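You operate a simulated robot arm through the tools that you are given. There is no shell and no other tool. Be economical: measure what you need, move in short steps, check, and stop when the job is done.

Carry out the task below with a simulated robot arm. There is one attempt and no reset: what you move stays moved.

TASK
Put the small pack that says "beads" from the top of the small-work bench and the steel gauge block in the small black crate.
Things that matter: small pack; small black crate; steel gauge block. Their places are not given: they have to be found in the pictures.

It is judged by the outcome, as a careful person would: the job done as asked, and still so three seconds after it is handed in. It fails if anything else is knocked over, pushed out of place, dropped, spilled or broken.

THE ROBOT
A 7-joint arm with a two-finger parallel gripper, fixed in place. Base frame: the origin is at the foot of the arm, x ahead of it, y to its left, z up; the work surface is at about z = 800. Lengths are in mm, angles in rad, forces in N, time in s.
With the tool pointing down near the work surface it reaches from about 300 to 700 mm from the base axis. Its first joint turns from -1.152 to 1.152 rad. Payload 1.57 kg.
Tool frame: the origin (TCP) lies between the finger pads and is the grasp point; the fingertips stand 30 mm ahead of it; z points along the fingers, y is the line along which they close. The gripper opens to 110 mm. The fingers are 24 mm wide and 12 mm thick; the gripper's body (48 by 112 mm) begins 78 mm behind the TCP.
Orientation is that of the tool frame in the base frame, as [roll, pitch, yaw] about the fixed x, y, z axes, in that order (R = Rz(yaw) Ry(pitch) Rx(roll)). With the fingers straight down and closing along the base's y, the tool's x points along the base's -x, its y along +y and its z along -z.

THE INTERFACE
- The arm moves only by the tool play_rows. Its argument "series" is one flat list of numbers, 7 for each row, row after row: the shift along the tool's x, y, z in mm, then the turn, a rotation vector about the tool's x, y, z in rad, then the opening, from 0 (shut) to 1 (fully open). In form: [dx, dy, dz, rx, ry, rz, hand, dx, dy, dz, rx, ry, rz, hand, ...]. A call has 1 to 10 rows; each row is the pose to reach, as a shift and turn from the pose commanded when the call began, along the tool's axes at that moment. A row lasts 0.2 s, in which the tool goes at most 50 mm and 0.15 rad; a call with a longer step from one row to the next is refused whole, and so is a gripper value outside its range. A pose out of reach is approached as far as the arm can. The call stops where the force on the tool passes 40 N (or 10 N more than at its start, if that is more) or the arm is blocked; 0.2 s more then pass. The fingers move at their own pace (about 108 mm/s each) and stop on an object; they squeeze with about 33 N. The grip force told is the motor's: it shows also when the fingers shut on nothing. Time passes only in rows, and 0.2 s behind the last, so rows that repeat a pose let the fingers close. It gives the time, the measured TCP pose, the force on the tool (base axes), the opening and the grip force at its end, in the units of the frame above (readings bear some noise).
- Cameras (640 x 400 px; columns grow to the right, rows downward): "scene" is fixed at [180.9, -402.5, 1410.9]; the picture's right is [0.61, -0.79, 0.00], its down [-0.41, -0.32, -0.85] and it looks along [0.67, 0.52, -0.52] (base axes); focal length 337 px, centre (320, 200). "wrist" rides on the gripper at [-36, 0, -80] in the tool frame; the picture's right is [0.00, -1.00, 0.00], its down [0.97, 0.00, -0.24] and it looks along [0.24, 0.00, 0.97] (tool axes); focal length 218 px, centre (320, 200).
- snapshot(camera): a new picture of that camera. No time passes.
- measure_at(camera, pixels): for up to 12 pixels [column, row] of the newest picture of that camera ("zoom" is the newest enlarged one), the place [x, y, z] in the base frame of the surface seen there, good to about 2 mm. No time passes.
- close_up(camera, box): a new picture of the part [left, top, right, bottom] of that camera's present view, enlarged. No time passes.
- finish_job(): hands the job in; it is judged then, once.

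Work in short steps. Measure before you move; look again where a grasp or a placing could have gone wrong, and mend it. You have 60 turns and 22 pictures in all, the two below and enlarged ones among them. Open the gripper and draw the arm clear of the work before you hand the job in, unless the task says otherwise; then end with one line.

The tools are called after "Call:" as a command line: name --argument value ..., lists and objects as JSON in quotes. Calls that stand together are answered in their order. play_rows: Moves the arm, as the interface text tells. Its arguments: {"type":"object","properties":{"series":{"type":"array"}},"required":["series"]} The other tools are called the same way: snapshot (camera) takes a picture; measure_at (camera, pixels) gives the place of the surface under pixels of a picture; close_up (camera, box) takes an enlarged picture of a part of a camera's view; finish_job () hands the job in.

At the start:

```text
time_s: 0.0
eef_pos: [419.8, -104.0, 1151.0]
tool_rot: [-3.141, -0.001, -3.141]
wrist_force: [0.1, 0.6, 0.4]
finger_gap: 109.8
gripper_force: 0.1
```

scene: 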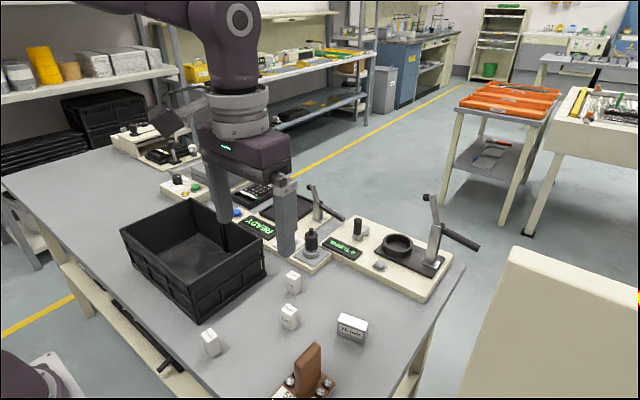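
wrist: 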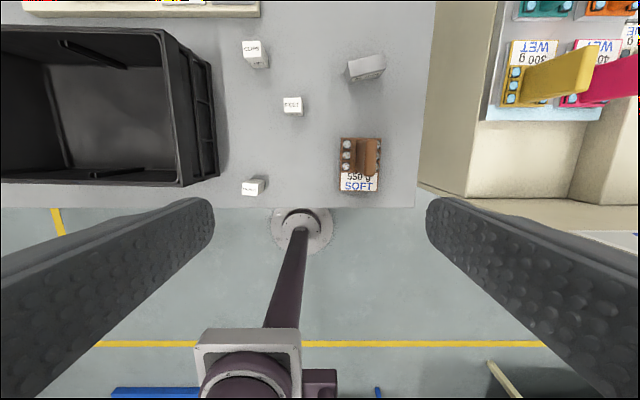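

The wrist view shows three small packs near (254,52), (293,106), (252,187), and the steel block at (366,67). I'll enlarge them to read the labels.

Call:
close_up --camera "wrist" --box '[220, 20, 400, 210]'

Call:
close_up --camera "scene" --box '[180, 250, 390, 390]'

Call:
measure_at --camera "wrist" --pixels '[[252, 48], [293, 104], [250, 188], [366, 62], [345, 62], [384, 75], [5, 30], [160, 35], [180, 180], [5, 180], [90, 100], [360, 145]]'

```text
2.11 times, centred on (310, 115) of wrist
```

zoom: 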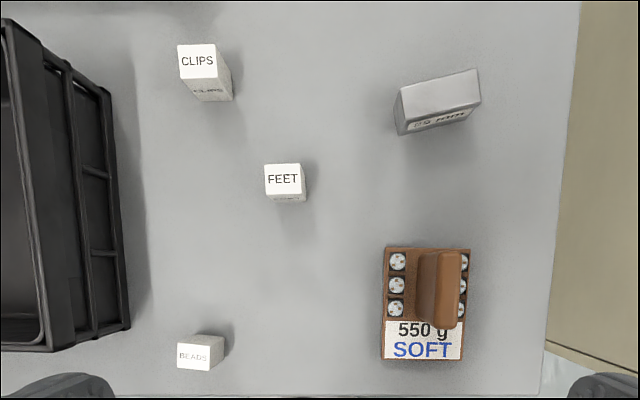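

```text
2.86 times, centred on (285, 320) of scene
```

zoom: 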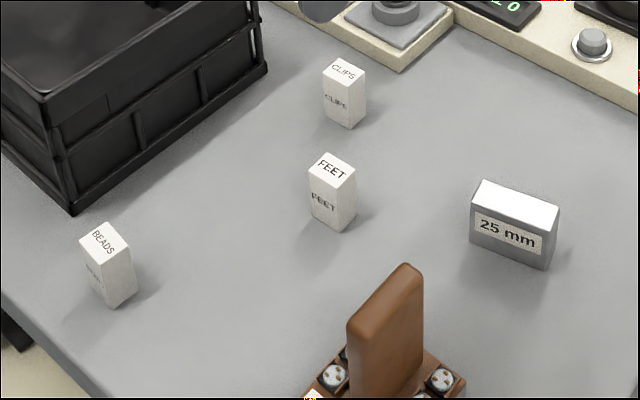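

```text
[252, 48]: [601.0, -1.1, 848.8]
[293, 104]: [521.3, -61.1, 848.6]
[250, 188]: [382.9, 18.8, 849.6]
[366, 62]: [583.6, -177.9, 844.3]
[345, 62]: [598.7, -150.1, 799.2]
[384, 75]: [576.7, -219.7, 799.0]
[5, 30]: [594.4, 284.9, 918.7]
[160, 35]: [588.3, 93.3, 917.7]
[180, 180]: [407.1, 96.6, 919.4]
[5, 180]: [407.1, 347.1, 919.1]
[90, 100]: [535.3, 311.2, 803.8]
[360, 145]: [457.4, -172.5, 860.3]
```

The BEADS pack is at the left of the zoom (105,245) and the 25 mm block is at (515,220). I'll measure their corners and the crate's.

Call:
measure_at --camera "zoom" --pixels '[[83, 238], [105, 225], [128, 250], [107, 263], [484, 183], [555, 207], [549, 227], [474, 203], [515, 205], [106, 300]]'

Call:
measure_at --camera "scene" --pixels '[[122, 236], [190, 200], [264, 250], [194, 290], [180, 250], [200, 240], [210, 255], [155, 218]]'

Call:
close_up --camera "scene" --box '[100, 160, 280, 320]'

```text
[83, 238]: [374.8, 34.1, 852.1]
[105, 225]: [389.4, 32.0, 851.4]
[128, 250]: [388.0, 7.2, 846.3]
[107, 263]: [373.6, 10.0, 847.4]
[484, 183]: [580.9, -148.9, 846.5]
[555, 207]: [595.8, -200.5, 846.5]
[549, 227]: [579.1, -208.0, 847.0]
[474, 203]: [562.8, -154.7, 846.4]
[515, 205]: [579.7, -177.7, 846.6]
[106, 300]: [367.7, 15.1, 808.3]
```

```text
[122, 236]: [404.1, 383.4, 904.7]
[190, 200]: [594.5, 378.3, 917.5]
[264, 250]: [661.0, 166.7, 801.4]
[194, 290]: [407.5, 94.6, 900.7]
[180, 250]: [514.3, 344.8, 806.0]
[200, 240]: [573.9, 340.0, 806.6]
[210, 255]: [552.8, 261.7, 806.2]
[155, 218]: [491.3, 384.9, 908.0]
```

```text
2.50 times, centred on (190, 240) of scene
```

zoom: 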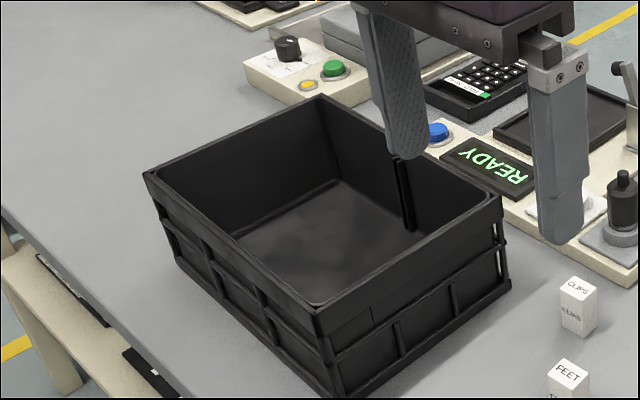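

Next I move above the beads pack (centre about 382, 21, top 850) with the gripper half open, then check.

Call:
play_rows --series '[6.3, 20.8, 32, 0, 0, 0, 0.6, 12.7, 41.7, 64, 0, 0, 0, 0.6, 19, 62.5, 95.5, 0, 0, 0, 0.6, 25.3, 83.3, 127, 0, 0, 0, 0.6, 31.7, 104.2, 159, 0, 0, 0, 0.6, 38, 125, 191, 0, 0, 0, 0.6, 38, 125, 191, 0, 0, 0, 0.6]'

Call:
snapshot --camera "wrist"

```text
time_s: 1.6
eef_pos: [378.8, 18.3, 959.2]
tool_rot: [3.139, -0.001, 3.141]
wrist_force: [0.4, -0.4, -0.2]
finger_gap: 66.1
gripper_force: 0.1
```

```text
16 pictures are left
```

wrist: 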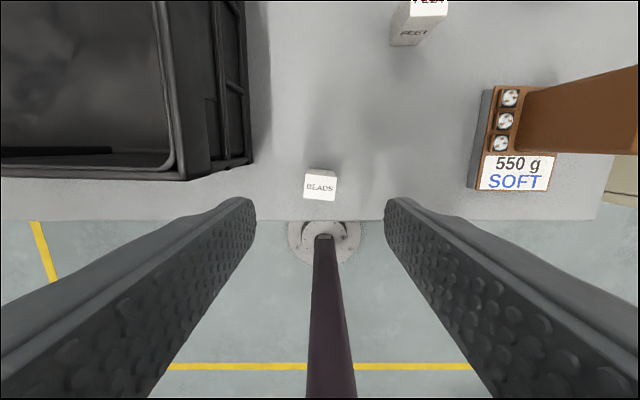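

Call:
measure_at --camera "wrist" --pixels '[[306, 173], [334, 179], [305, 197], [333, 199], [320, 187], [320, 172]]'

```text
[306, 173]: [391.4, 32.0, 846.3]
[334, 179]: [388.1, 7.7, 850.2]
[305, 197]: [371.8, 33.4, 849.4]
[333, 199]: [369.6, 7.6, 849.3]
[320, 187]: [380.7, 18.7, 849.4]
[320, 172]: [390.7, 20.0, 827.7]
```

The pack centre is about (380, 20), in line with the tool. I'll descend to z≈836 and close.

Call:
play_rows --series '[-1, 1, 40, 0, 0, 0, 0.6, -1, 1, 80, 0, 0, 0, 0.6, -1, 1, 110, 0, 0, 0, 0.6, -1, 1, 123, 0, 0, 0, 0.6, -1, 1, 123, 0, 0, 0, 0.6, -1, 1, 123, 0, 0, 0, 0.15, -1, 1, 123, 0, 0, 0, 0.15, -1, 1, 123, 0, 0, 0, 0.15]'

```text
time_s: 3.4
eef_pos: [381.5, 21.2, 837.6]
tool_rot: [3.141, 0.0, -3.141]
wrist_force: [0.0, -1.2, 0.2]
finger_gap: 27.1
gripper_force: 32.9
```

Gripped at 27 mm. I'll lift straight up, then look.

Call:
play_rows --series '[0, 0, -30, 0, 0, 0, 0.15, 0, 0, -75, 0, 0, 0, 0.15, 0, 0, -120, 0, 0, 0, 0.15, 0, 0, -160, 0, 0, 0, 0.15, 0, 0, -160, 0, 0, 0, 0.15]'

Call:
snapshot --camera "wrist"

```text
time_s: 4.6
eef_pos: [382.8, 19.9, 1002.2]
tool_rot: [3.139, 0.0, -3.141]
wrist_force: [-0.7, -0.2, -0.2]
finger_gap: 27.2
gripper_force: 33.1
```

```text
15 pictures are left
```

wrist: 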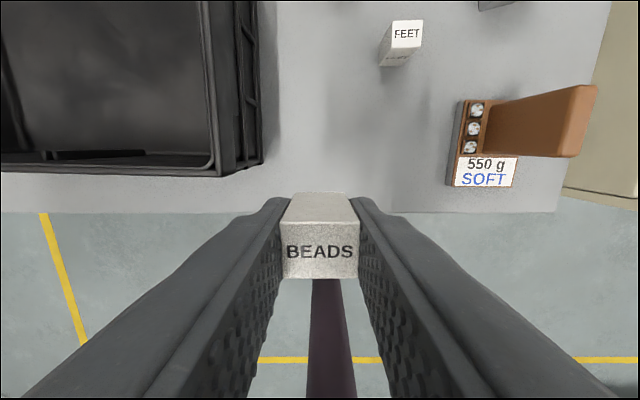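

The pack is held. I carry it over the crate to about (500, 300).

Call:
play_rows --series '[-15, 38, 0, 0, 0, 0, 0.15, -32, 76, 0, 0, 0, 0, 0.15, -49, 114, 0, 0, 0, 0, 0.15, -66, 152, 0, 0, 0, 0, 0.15, -83, 190, 0, 0, 0, 0, 0.15, -100, 228, 0, 0, 0, 0, 0.15, -112, 260, 0, 0, 0, 0, 0.15, -120, 280, 0, 0, 0, 0, 0.15, -120, 280, 0, 0, 0, 0, 0.15]'

Call:
snapshot --camera "wrist"

```text
time_s: 6.6
eef_pos: [502.8, 300.4, 999.7]
tool_rot: [-3.14, 0.001, 3.141]
wrist_force: [-0.4, -0.1, -0.4]
finger_gap: 27.2
gripper_force: 32.6
```

```text
14 pictures are left
```

wrist: 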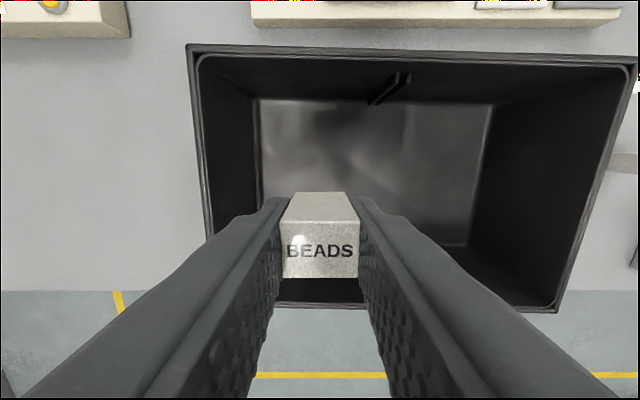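

Call:
measure_at --camera "wrist" --pixels '[[262, 102], [490, 108], [265, 190], [470, 240], [400, 280], [400, 190], [395, 85], [375, 103], [350, 300], [225, 150], [197, 55], [630, 65]]'

```text
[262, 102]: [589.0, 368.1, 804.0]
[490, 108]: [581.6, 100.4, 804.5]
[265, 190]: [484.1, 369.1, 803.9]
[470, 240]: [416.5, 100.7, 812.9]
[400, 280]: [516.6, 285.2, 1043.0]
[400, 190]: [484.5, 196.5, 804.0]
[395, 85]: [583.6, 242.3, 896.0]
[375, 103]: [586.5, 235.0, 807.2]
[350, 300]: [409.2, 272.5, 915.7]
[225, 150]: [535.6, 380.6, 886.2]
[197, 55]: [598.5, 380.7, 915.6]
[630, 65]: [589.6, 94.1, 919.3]
```

The floor is at z=804 and the interior is clear. I'll lower 156 mm and stop just at the floor.

Call:
play_rows --series '[0, 0, 45, 0, 0, 0, 0.15, 0, 0, 90, 0, 0, 0, 0.15, 0, 0, 130, 0, 0, 0, 0.15, 0, 0, 148, 0, 0, 0, 0.15, 0, 0, 155, 0, 0, 0, 0.15, 0, 0, 155, 0, 0, 0, 0.15]'

```text
time_s: 8.0
eef_pos: [502.3, 301.1, 844.7]
tool_rot: [3.14, 0.002, 3.142]
wrist_force: [-5.7, -1.6, 23.7]
finger_gap: 27.0
gripper_force: 33.3
```

There is contact with the floor (about 24 N). I'll release and raise.

Call:
play_rows --series '[0, 0, -1, 0, 0, 0, 0.15, 0, 0, -1, 0, 0, 0, 0.3, 0, 0, -1, 0, 0, 0, 0.5, 0, 0, -1, 0, 0, 0, 0.5, 0, 0, -30, 0, 0, 0, 0.5, 0, 0, -75, 0, 0, 0, 0.5, 0, 0, -120, 0, 0, 0, 0.5, 0, 0, -155, 0, 0, 0, 0.5, 0, 0, -155, 0, 0, 0, 0.5]'

Call:
snapshot --camera "wrist"

```text
time_s: 10.0
eef_pos: [503.6, 303.1, 997.4]
tool_rot: [3.141, 0.001, 3.141]
wrist_force: [0.2, 0.4, -0.5]
finger_gap: 54.8
gripper_force: 0.1
```

```text
13 pictures are left
```

wrist: 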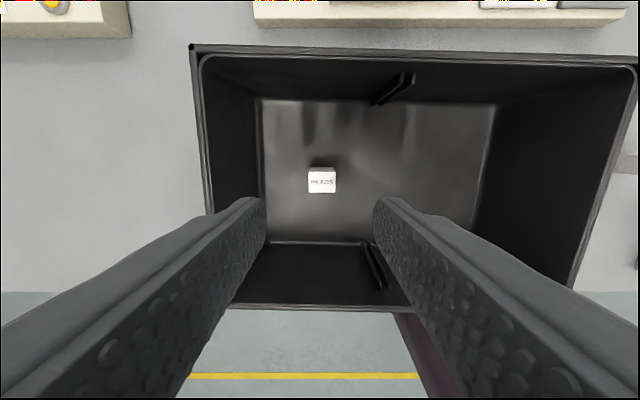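

Beads stands upright on the crate floor. I'll move towards the steel block, higher up for clearance and turning to align with its long axis (about 0.29 rad).

Call:
play_rows --series '[0, 0, -45, 0, 0, 0, 0.7, -8, -48, -45, 0, 0, 0, 0.7, -16, -96, -45, 0, 0, 0, 0.7, -24, -144, -45, 0, 0, 0, 0.7, -32, -192, -45, 0, 0, 0, 0.7, -40, -240, -45, 0, 0, 0, 0.7, -48, -288, -45, 0, 0, 0, 0.7, -56, -336, -45, 0, 0, 0, 0.7, -64, -384, -45, 0, 0, -0.1, 0.7, -70, -420, -45, 0, 0, -0.2, 0.7]'

Call:
snapshot --camera "wrist"

```text
time_s: 12.2
eef_pos: [575.7, -119.8, 1043.9]
tool_rot: [3.14, 0.0, -2.941]
wrist_force: [-1.1, -0.9, 0.0]
finger_gap: 77.0
gripper_force: 0.1
```

```text
12 pictures are left
```

wrist: 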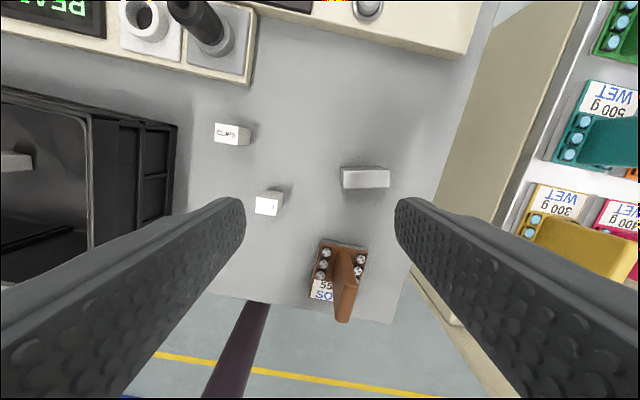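

Call:
measure_at --camera "wrist" --pixels '[[343, 170], [387, 172], [344, 187], [388, 185], [366, 179], [345, 290], [345, 315], [366, 171], [366, 186]]'

Call:
close_up --camera "wrist" --box '[310, 140, 420, 220]'

```text
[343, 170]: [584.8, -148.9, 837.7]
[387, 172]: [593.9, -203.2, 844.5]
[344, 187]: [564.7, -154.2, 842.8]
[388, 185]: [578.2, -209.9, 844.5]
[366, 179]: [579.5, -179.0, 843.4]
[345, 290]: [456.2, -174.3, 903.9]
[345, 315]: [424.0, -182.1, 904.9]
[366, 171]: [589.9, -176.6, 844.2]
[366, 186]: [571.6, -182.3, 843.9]
```

```text
5.00 times, centred on (365, 180) of wrist
```

zoom: 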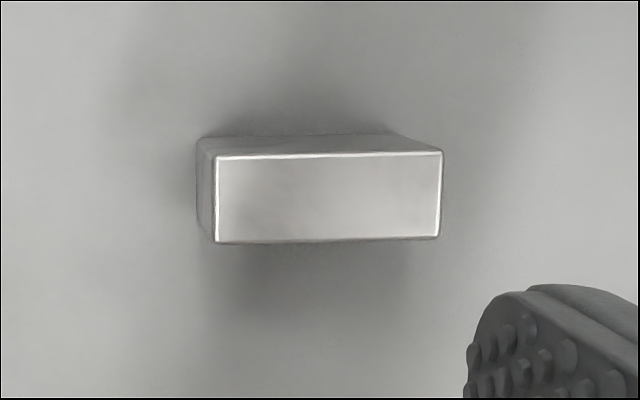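

The block centre is about (580, -179), long axis 0.23 rad from y, 56 x 20 mm. I'll align above it at about z=930 and check with a picture.

Call:
play_rows --series '[3, -30, 20, 0, 0, -0.03, 0.8, 6.5, -60, 40, 0, 0, -0.03, 0.8, 6.5, -60, 80, 0, 0, -0.03, 0.8, 6.5, -60, 115, 0, 0, -0.03, 0.8, 6.5, -60, 115, 0, 0, -0.03, 0.8]'

Call:
snapshot --camera "wrist"

```text
time_s: 13.4
eef_pos: [580.6, -176.3, 929.7]
tool_rot: [3.141, 0.0, -2.911]
wrist_force: [0.7, 0.3, 0.1]
finger_gap: 88.1
gripper_force: 0.2
```

```text
10 pictures are left
```

wrist: 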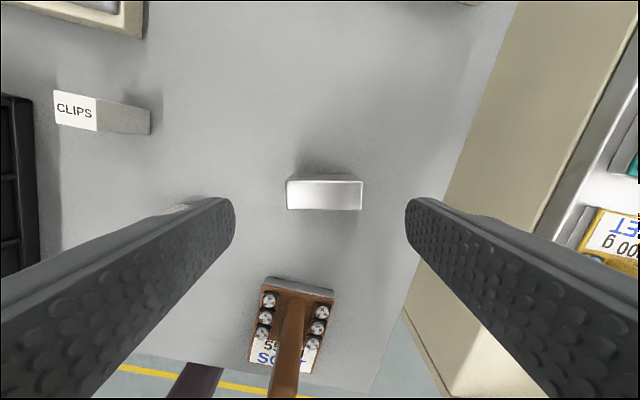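

Call:
measure_at --camera "wrist" --pixels '[[290, 184], [360, 184], [290, 207], [360, 208], [325, 195]]'

```text
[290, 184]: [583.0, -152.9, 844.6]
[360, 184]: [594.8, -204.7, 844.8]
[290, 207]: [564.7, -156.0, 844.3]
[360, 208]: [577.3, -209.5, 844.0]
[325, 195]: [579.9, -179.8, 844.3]
```

The block is 3 mm to the tool's -y. I'll correct, descend to z≈832 and close.

Call:
play_rows --series '[0, -3, 35, 0, 0, 0, 0.8, 0, -3, 70, 0, 0, 0, 0.8, 0, -3, 90, 0, 0, 0, 0.8, 0, -3, 96, 0, 0, 0, 0.8, 0, -3, 96, 0, 0, 0, 0.6, 0, -3, 96, 0, 0, 0, 0.4, 0, -3, 96, 0, 0, 0, 0.35, 0, -3, 96, 0, 0, 0, 0.35]'

```text
time_s: 15.2
eef_pos: [580.1, -181.0, 831.9]
tool_rot: [-3.141, 0.001, -2.912]
wrist_force: [0.5, -0.1, 0.5]
finger_gap: 59.6
gripper_force: 32.8
```

Gripped at 59.6 mm. I'll lift gently and check.

Call:
play_rows --series '[0, 0, -10, 0, 0, 0, 0.35, 0, 0, -40, 0, 0, 0, 0.35, 0, 0, -80, 0, 0, 0, 0.35, 0, 0, -120, 0, 0, 0, 0.35, 0, 0, -160, 0, 0, 0, 0.35, 0, 0, -200, 0, 0, 0, 0.35, 0, 0, -200, 0, 0, 0, 0.35]'

Call:
snapshot --camera "wrist"

```text
time_s: 16.8
eef_pos: [577.9, -176.6, 1033.7]
tool_rot: [-3.14, -0.001, -2.912]
wrist_force: [0.6, 0.5, -3.9]
finger_gap: 59.9
gripper_force: 33.0
```

```text
9 pictures are left
```

wrist: 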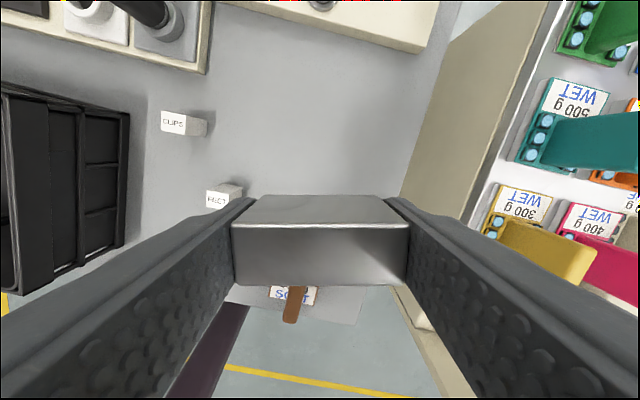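

Held level. I carry it to (500, 183) over the crate, turning back square on the way.

Call:
play_rows --series '[-0.6, 40, 0, 0, 0, 0.03, 0.35, -1.2, 80, 0, 0, 0, 0.06, 0.35, -1.8, 120, 0, 0, 0, 0.09, 0.35, -2.4, 160, 0, 0, 0, 0.12, 0.35, -3, 200, 0, 0, 0, 0.15, 0.35, -3.7, 245, 0, 0, 0, 0.18, 0.35, -4.4, 290, 0, 0, 0, 0.21, 0.35, -5, 335, 0, 0, 0, 0.23, 0.35, -5.6, 372, 0, 0, 0, 0.23, 0.35, -5.6, 372, 0, 0, 0, 0.23, 0.35]'

Call:
snapshot --camera "wrist"

```text
time_s: 19.0
eef_pos: [499.8, 182.3, 1031.8]
tool_rot: [3.141, -0.001, -3.141]
wrist_force: [-0.2, -0.4, -4.2]
finger_gap: 59.5
gripper_force: 33.3
```

```text
8 pictures are left
```

wrist: 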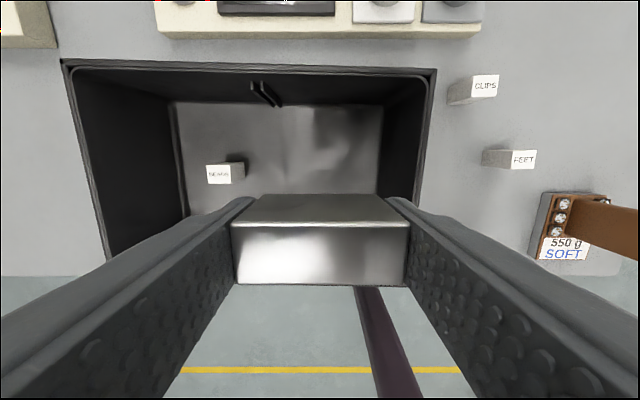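

Call:
play_rows --series '[0, 0, 45, 0, 0, 0, 0.35, 0, 0, 90, 0, 0, 0, 0.35, 0, 0, 135, 0, 0, 0, 0.35, 0, 0, 170, 0, 0, 0, 0.35, 0, 0, 185, 0, 0, 0, 0.35, 0, 0, 191, 0, 0, 0, 0.35, 0, 0, 194, 0, 0, 0, 0.35, 0, 0, 194, 0, 0, 0, 0.35]'

```text
time_s: 20.8
eef_pos: [499.2, 182.0, 837.1]
tool_rot: [-3.141, 0.001, 3.141]
wrist_force: [-2.7, -0.8, 8.7]
finger_gap: 59.8
gripper_force: 32.9
```

The block rests on the floor (force reversed to +8.7 N). I'll open a little and raise.

Call:
play_rows --series '[0, 0, 0, 0, 0, 0, 0.55, 0, 0, 0, 0, 0, 0, 0.7, 0, 0, 0, 0, 0, 0, 0.7, 0, 0, -25, 0, 0, 0, 0.7, 0, 0, -70, 0, 0, 0, 0.7, 0, 0, -115, 0, 0, 0, 0.7, 0, 0, -160, 0, 0, 0, 0.7, 0, 0, -205, 0, 0, 0, 0.7, 0, 0, -205, 0, 0, 0, 0.7]'

Call:
snapshot --camera "wrist"

```text
time_s: 22.8
eef_pos: [498.0, 180.2, 1044.0]
tool_rot: [-3.141, 0.0, 3.141]
wrist_force: [-0.6, 0.1, 1.4]
finger_gap: 76.7
gripper_force: 0.2
```

```text
7 pictures are left
```

wrist: 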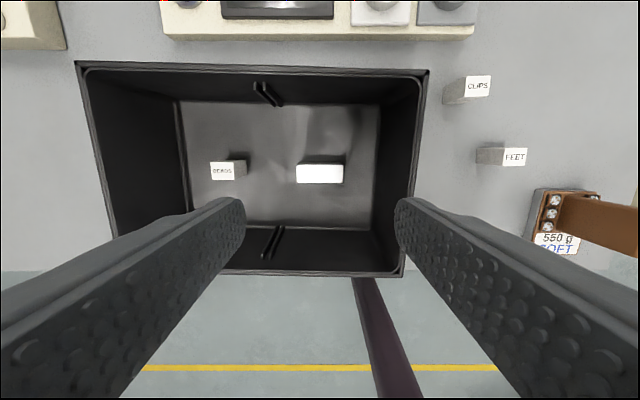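

Both stand in the crate and nothing else has moved. I'll raise the arm clear and take a last scene picture.

Call:
play_rows --series '[0, 0, -45, 0, 0, 0, 1, 0, 0, -90, 0, 0, 0, 1, 10, -40, -100, 0, 0, 0, 1, 20, -85, -105, 0, 0, 0, 1, 30, -130, -105, 0, 0, 0, 1, 40, -175, -105, 0, 0, 0, 1, 50, -220, -105, 0, 0, 0, 1, 60, -260, -105, 0, 0, 0, 1, 60, -260, -105, 0, 0, 0, 1]'

Call:
snapshot --camera "scene"

```text
time_s: 24.8
eef_pos: [438.7, -81.1, 1146.8]
tool_rot: [3.141, 0.0, -3.141]
wrist_force: [0.4, 0.4, 0.4]
finger_gap: 110.2
gripper_force: 0.1
```

```text
6 pictures are left
```

scene: 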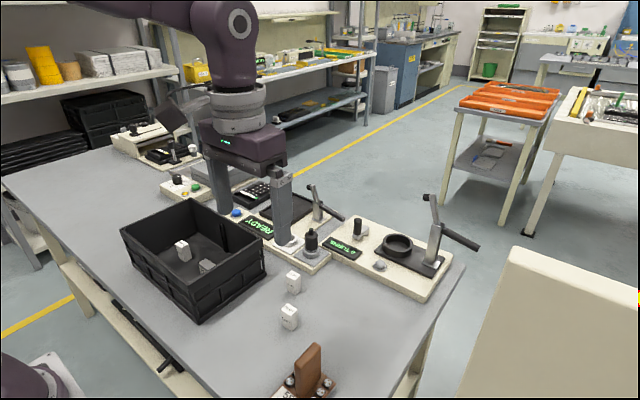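

Both items are in the crate at (182,250) and (205,266), and everything else is in place.

Call:
finish_job

```text
The job is handed in.
```

The "beads" pack and the steel gauge block are both standing in the small black crate, nothing else was disturbed, and the job is handed in with the gripper open and the arm clear.
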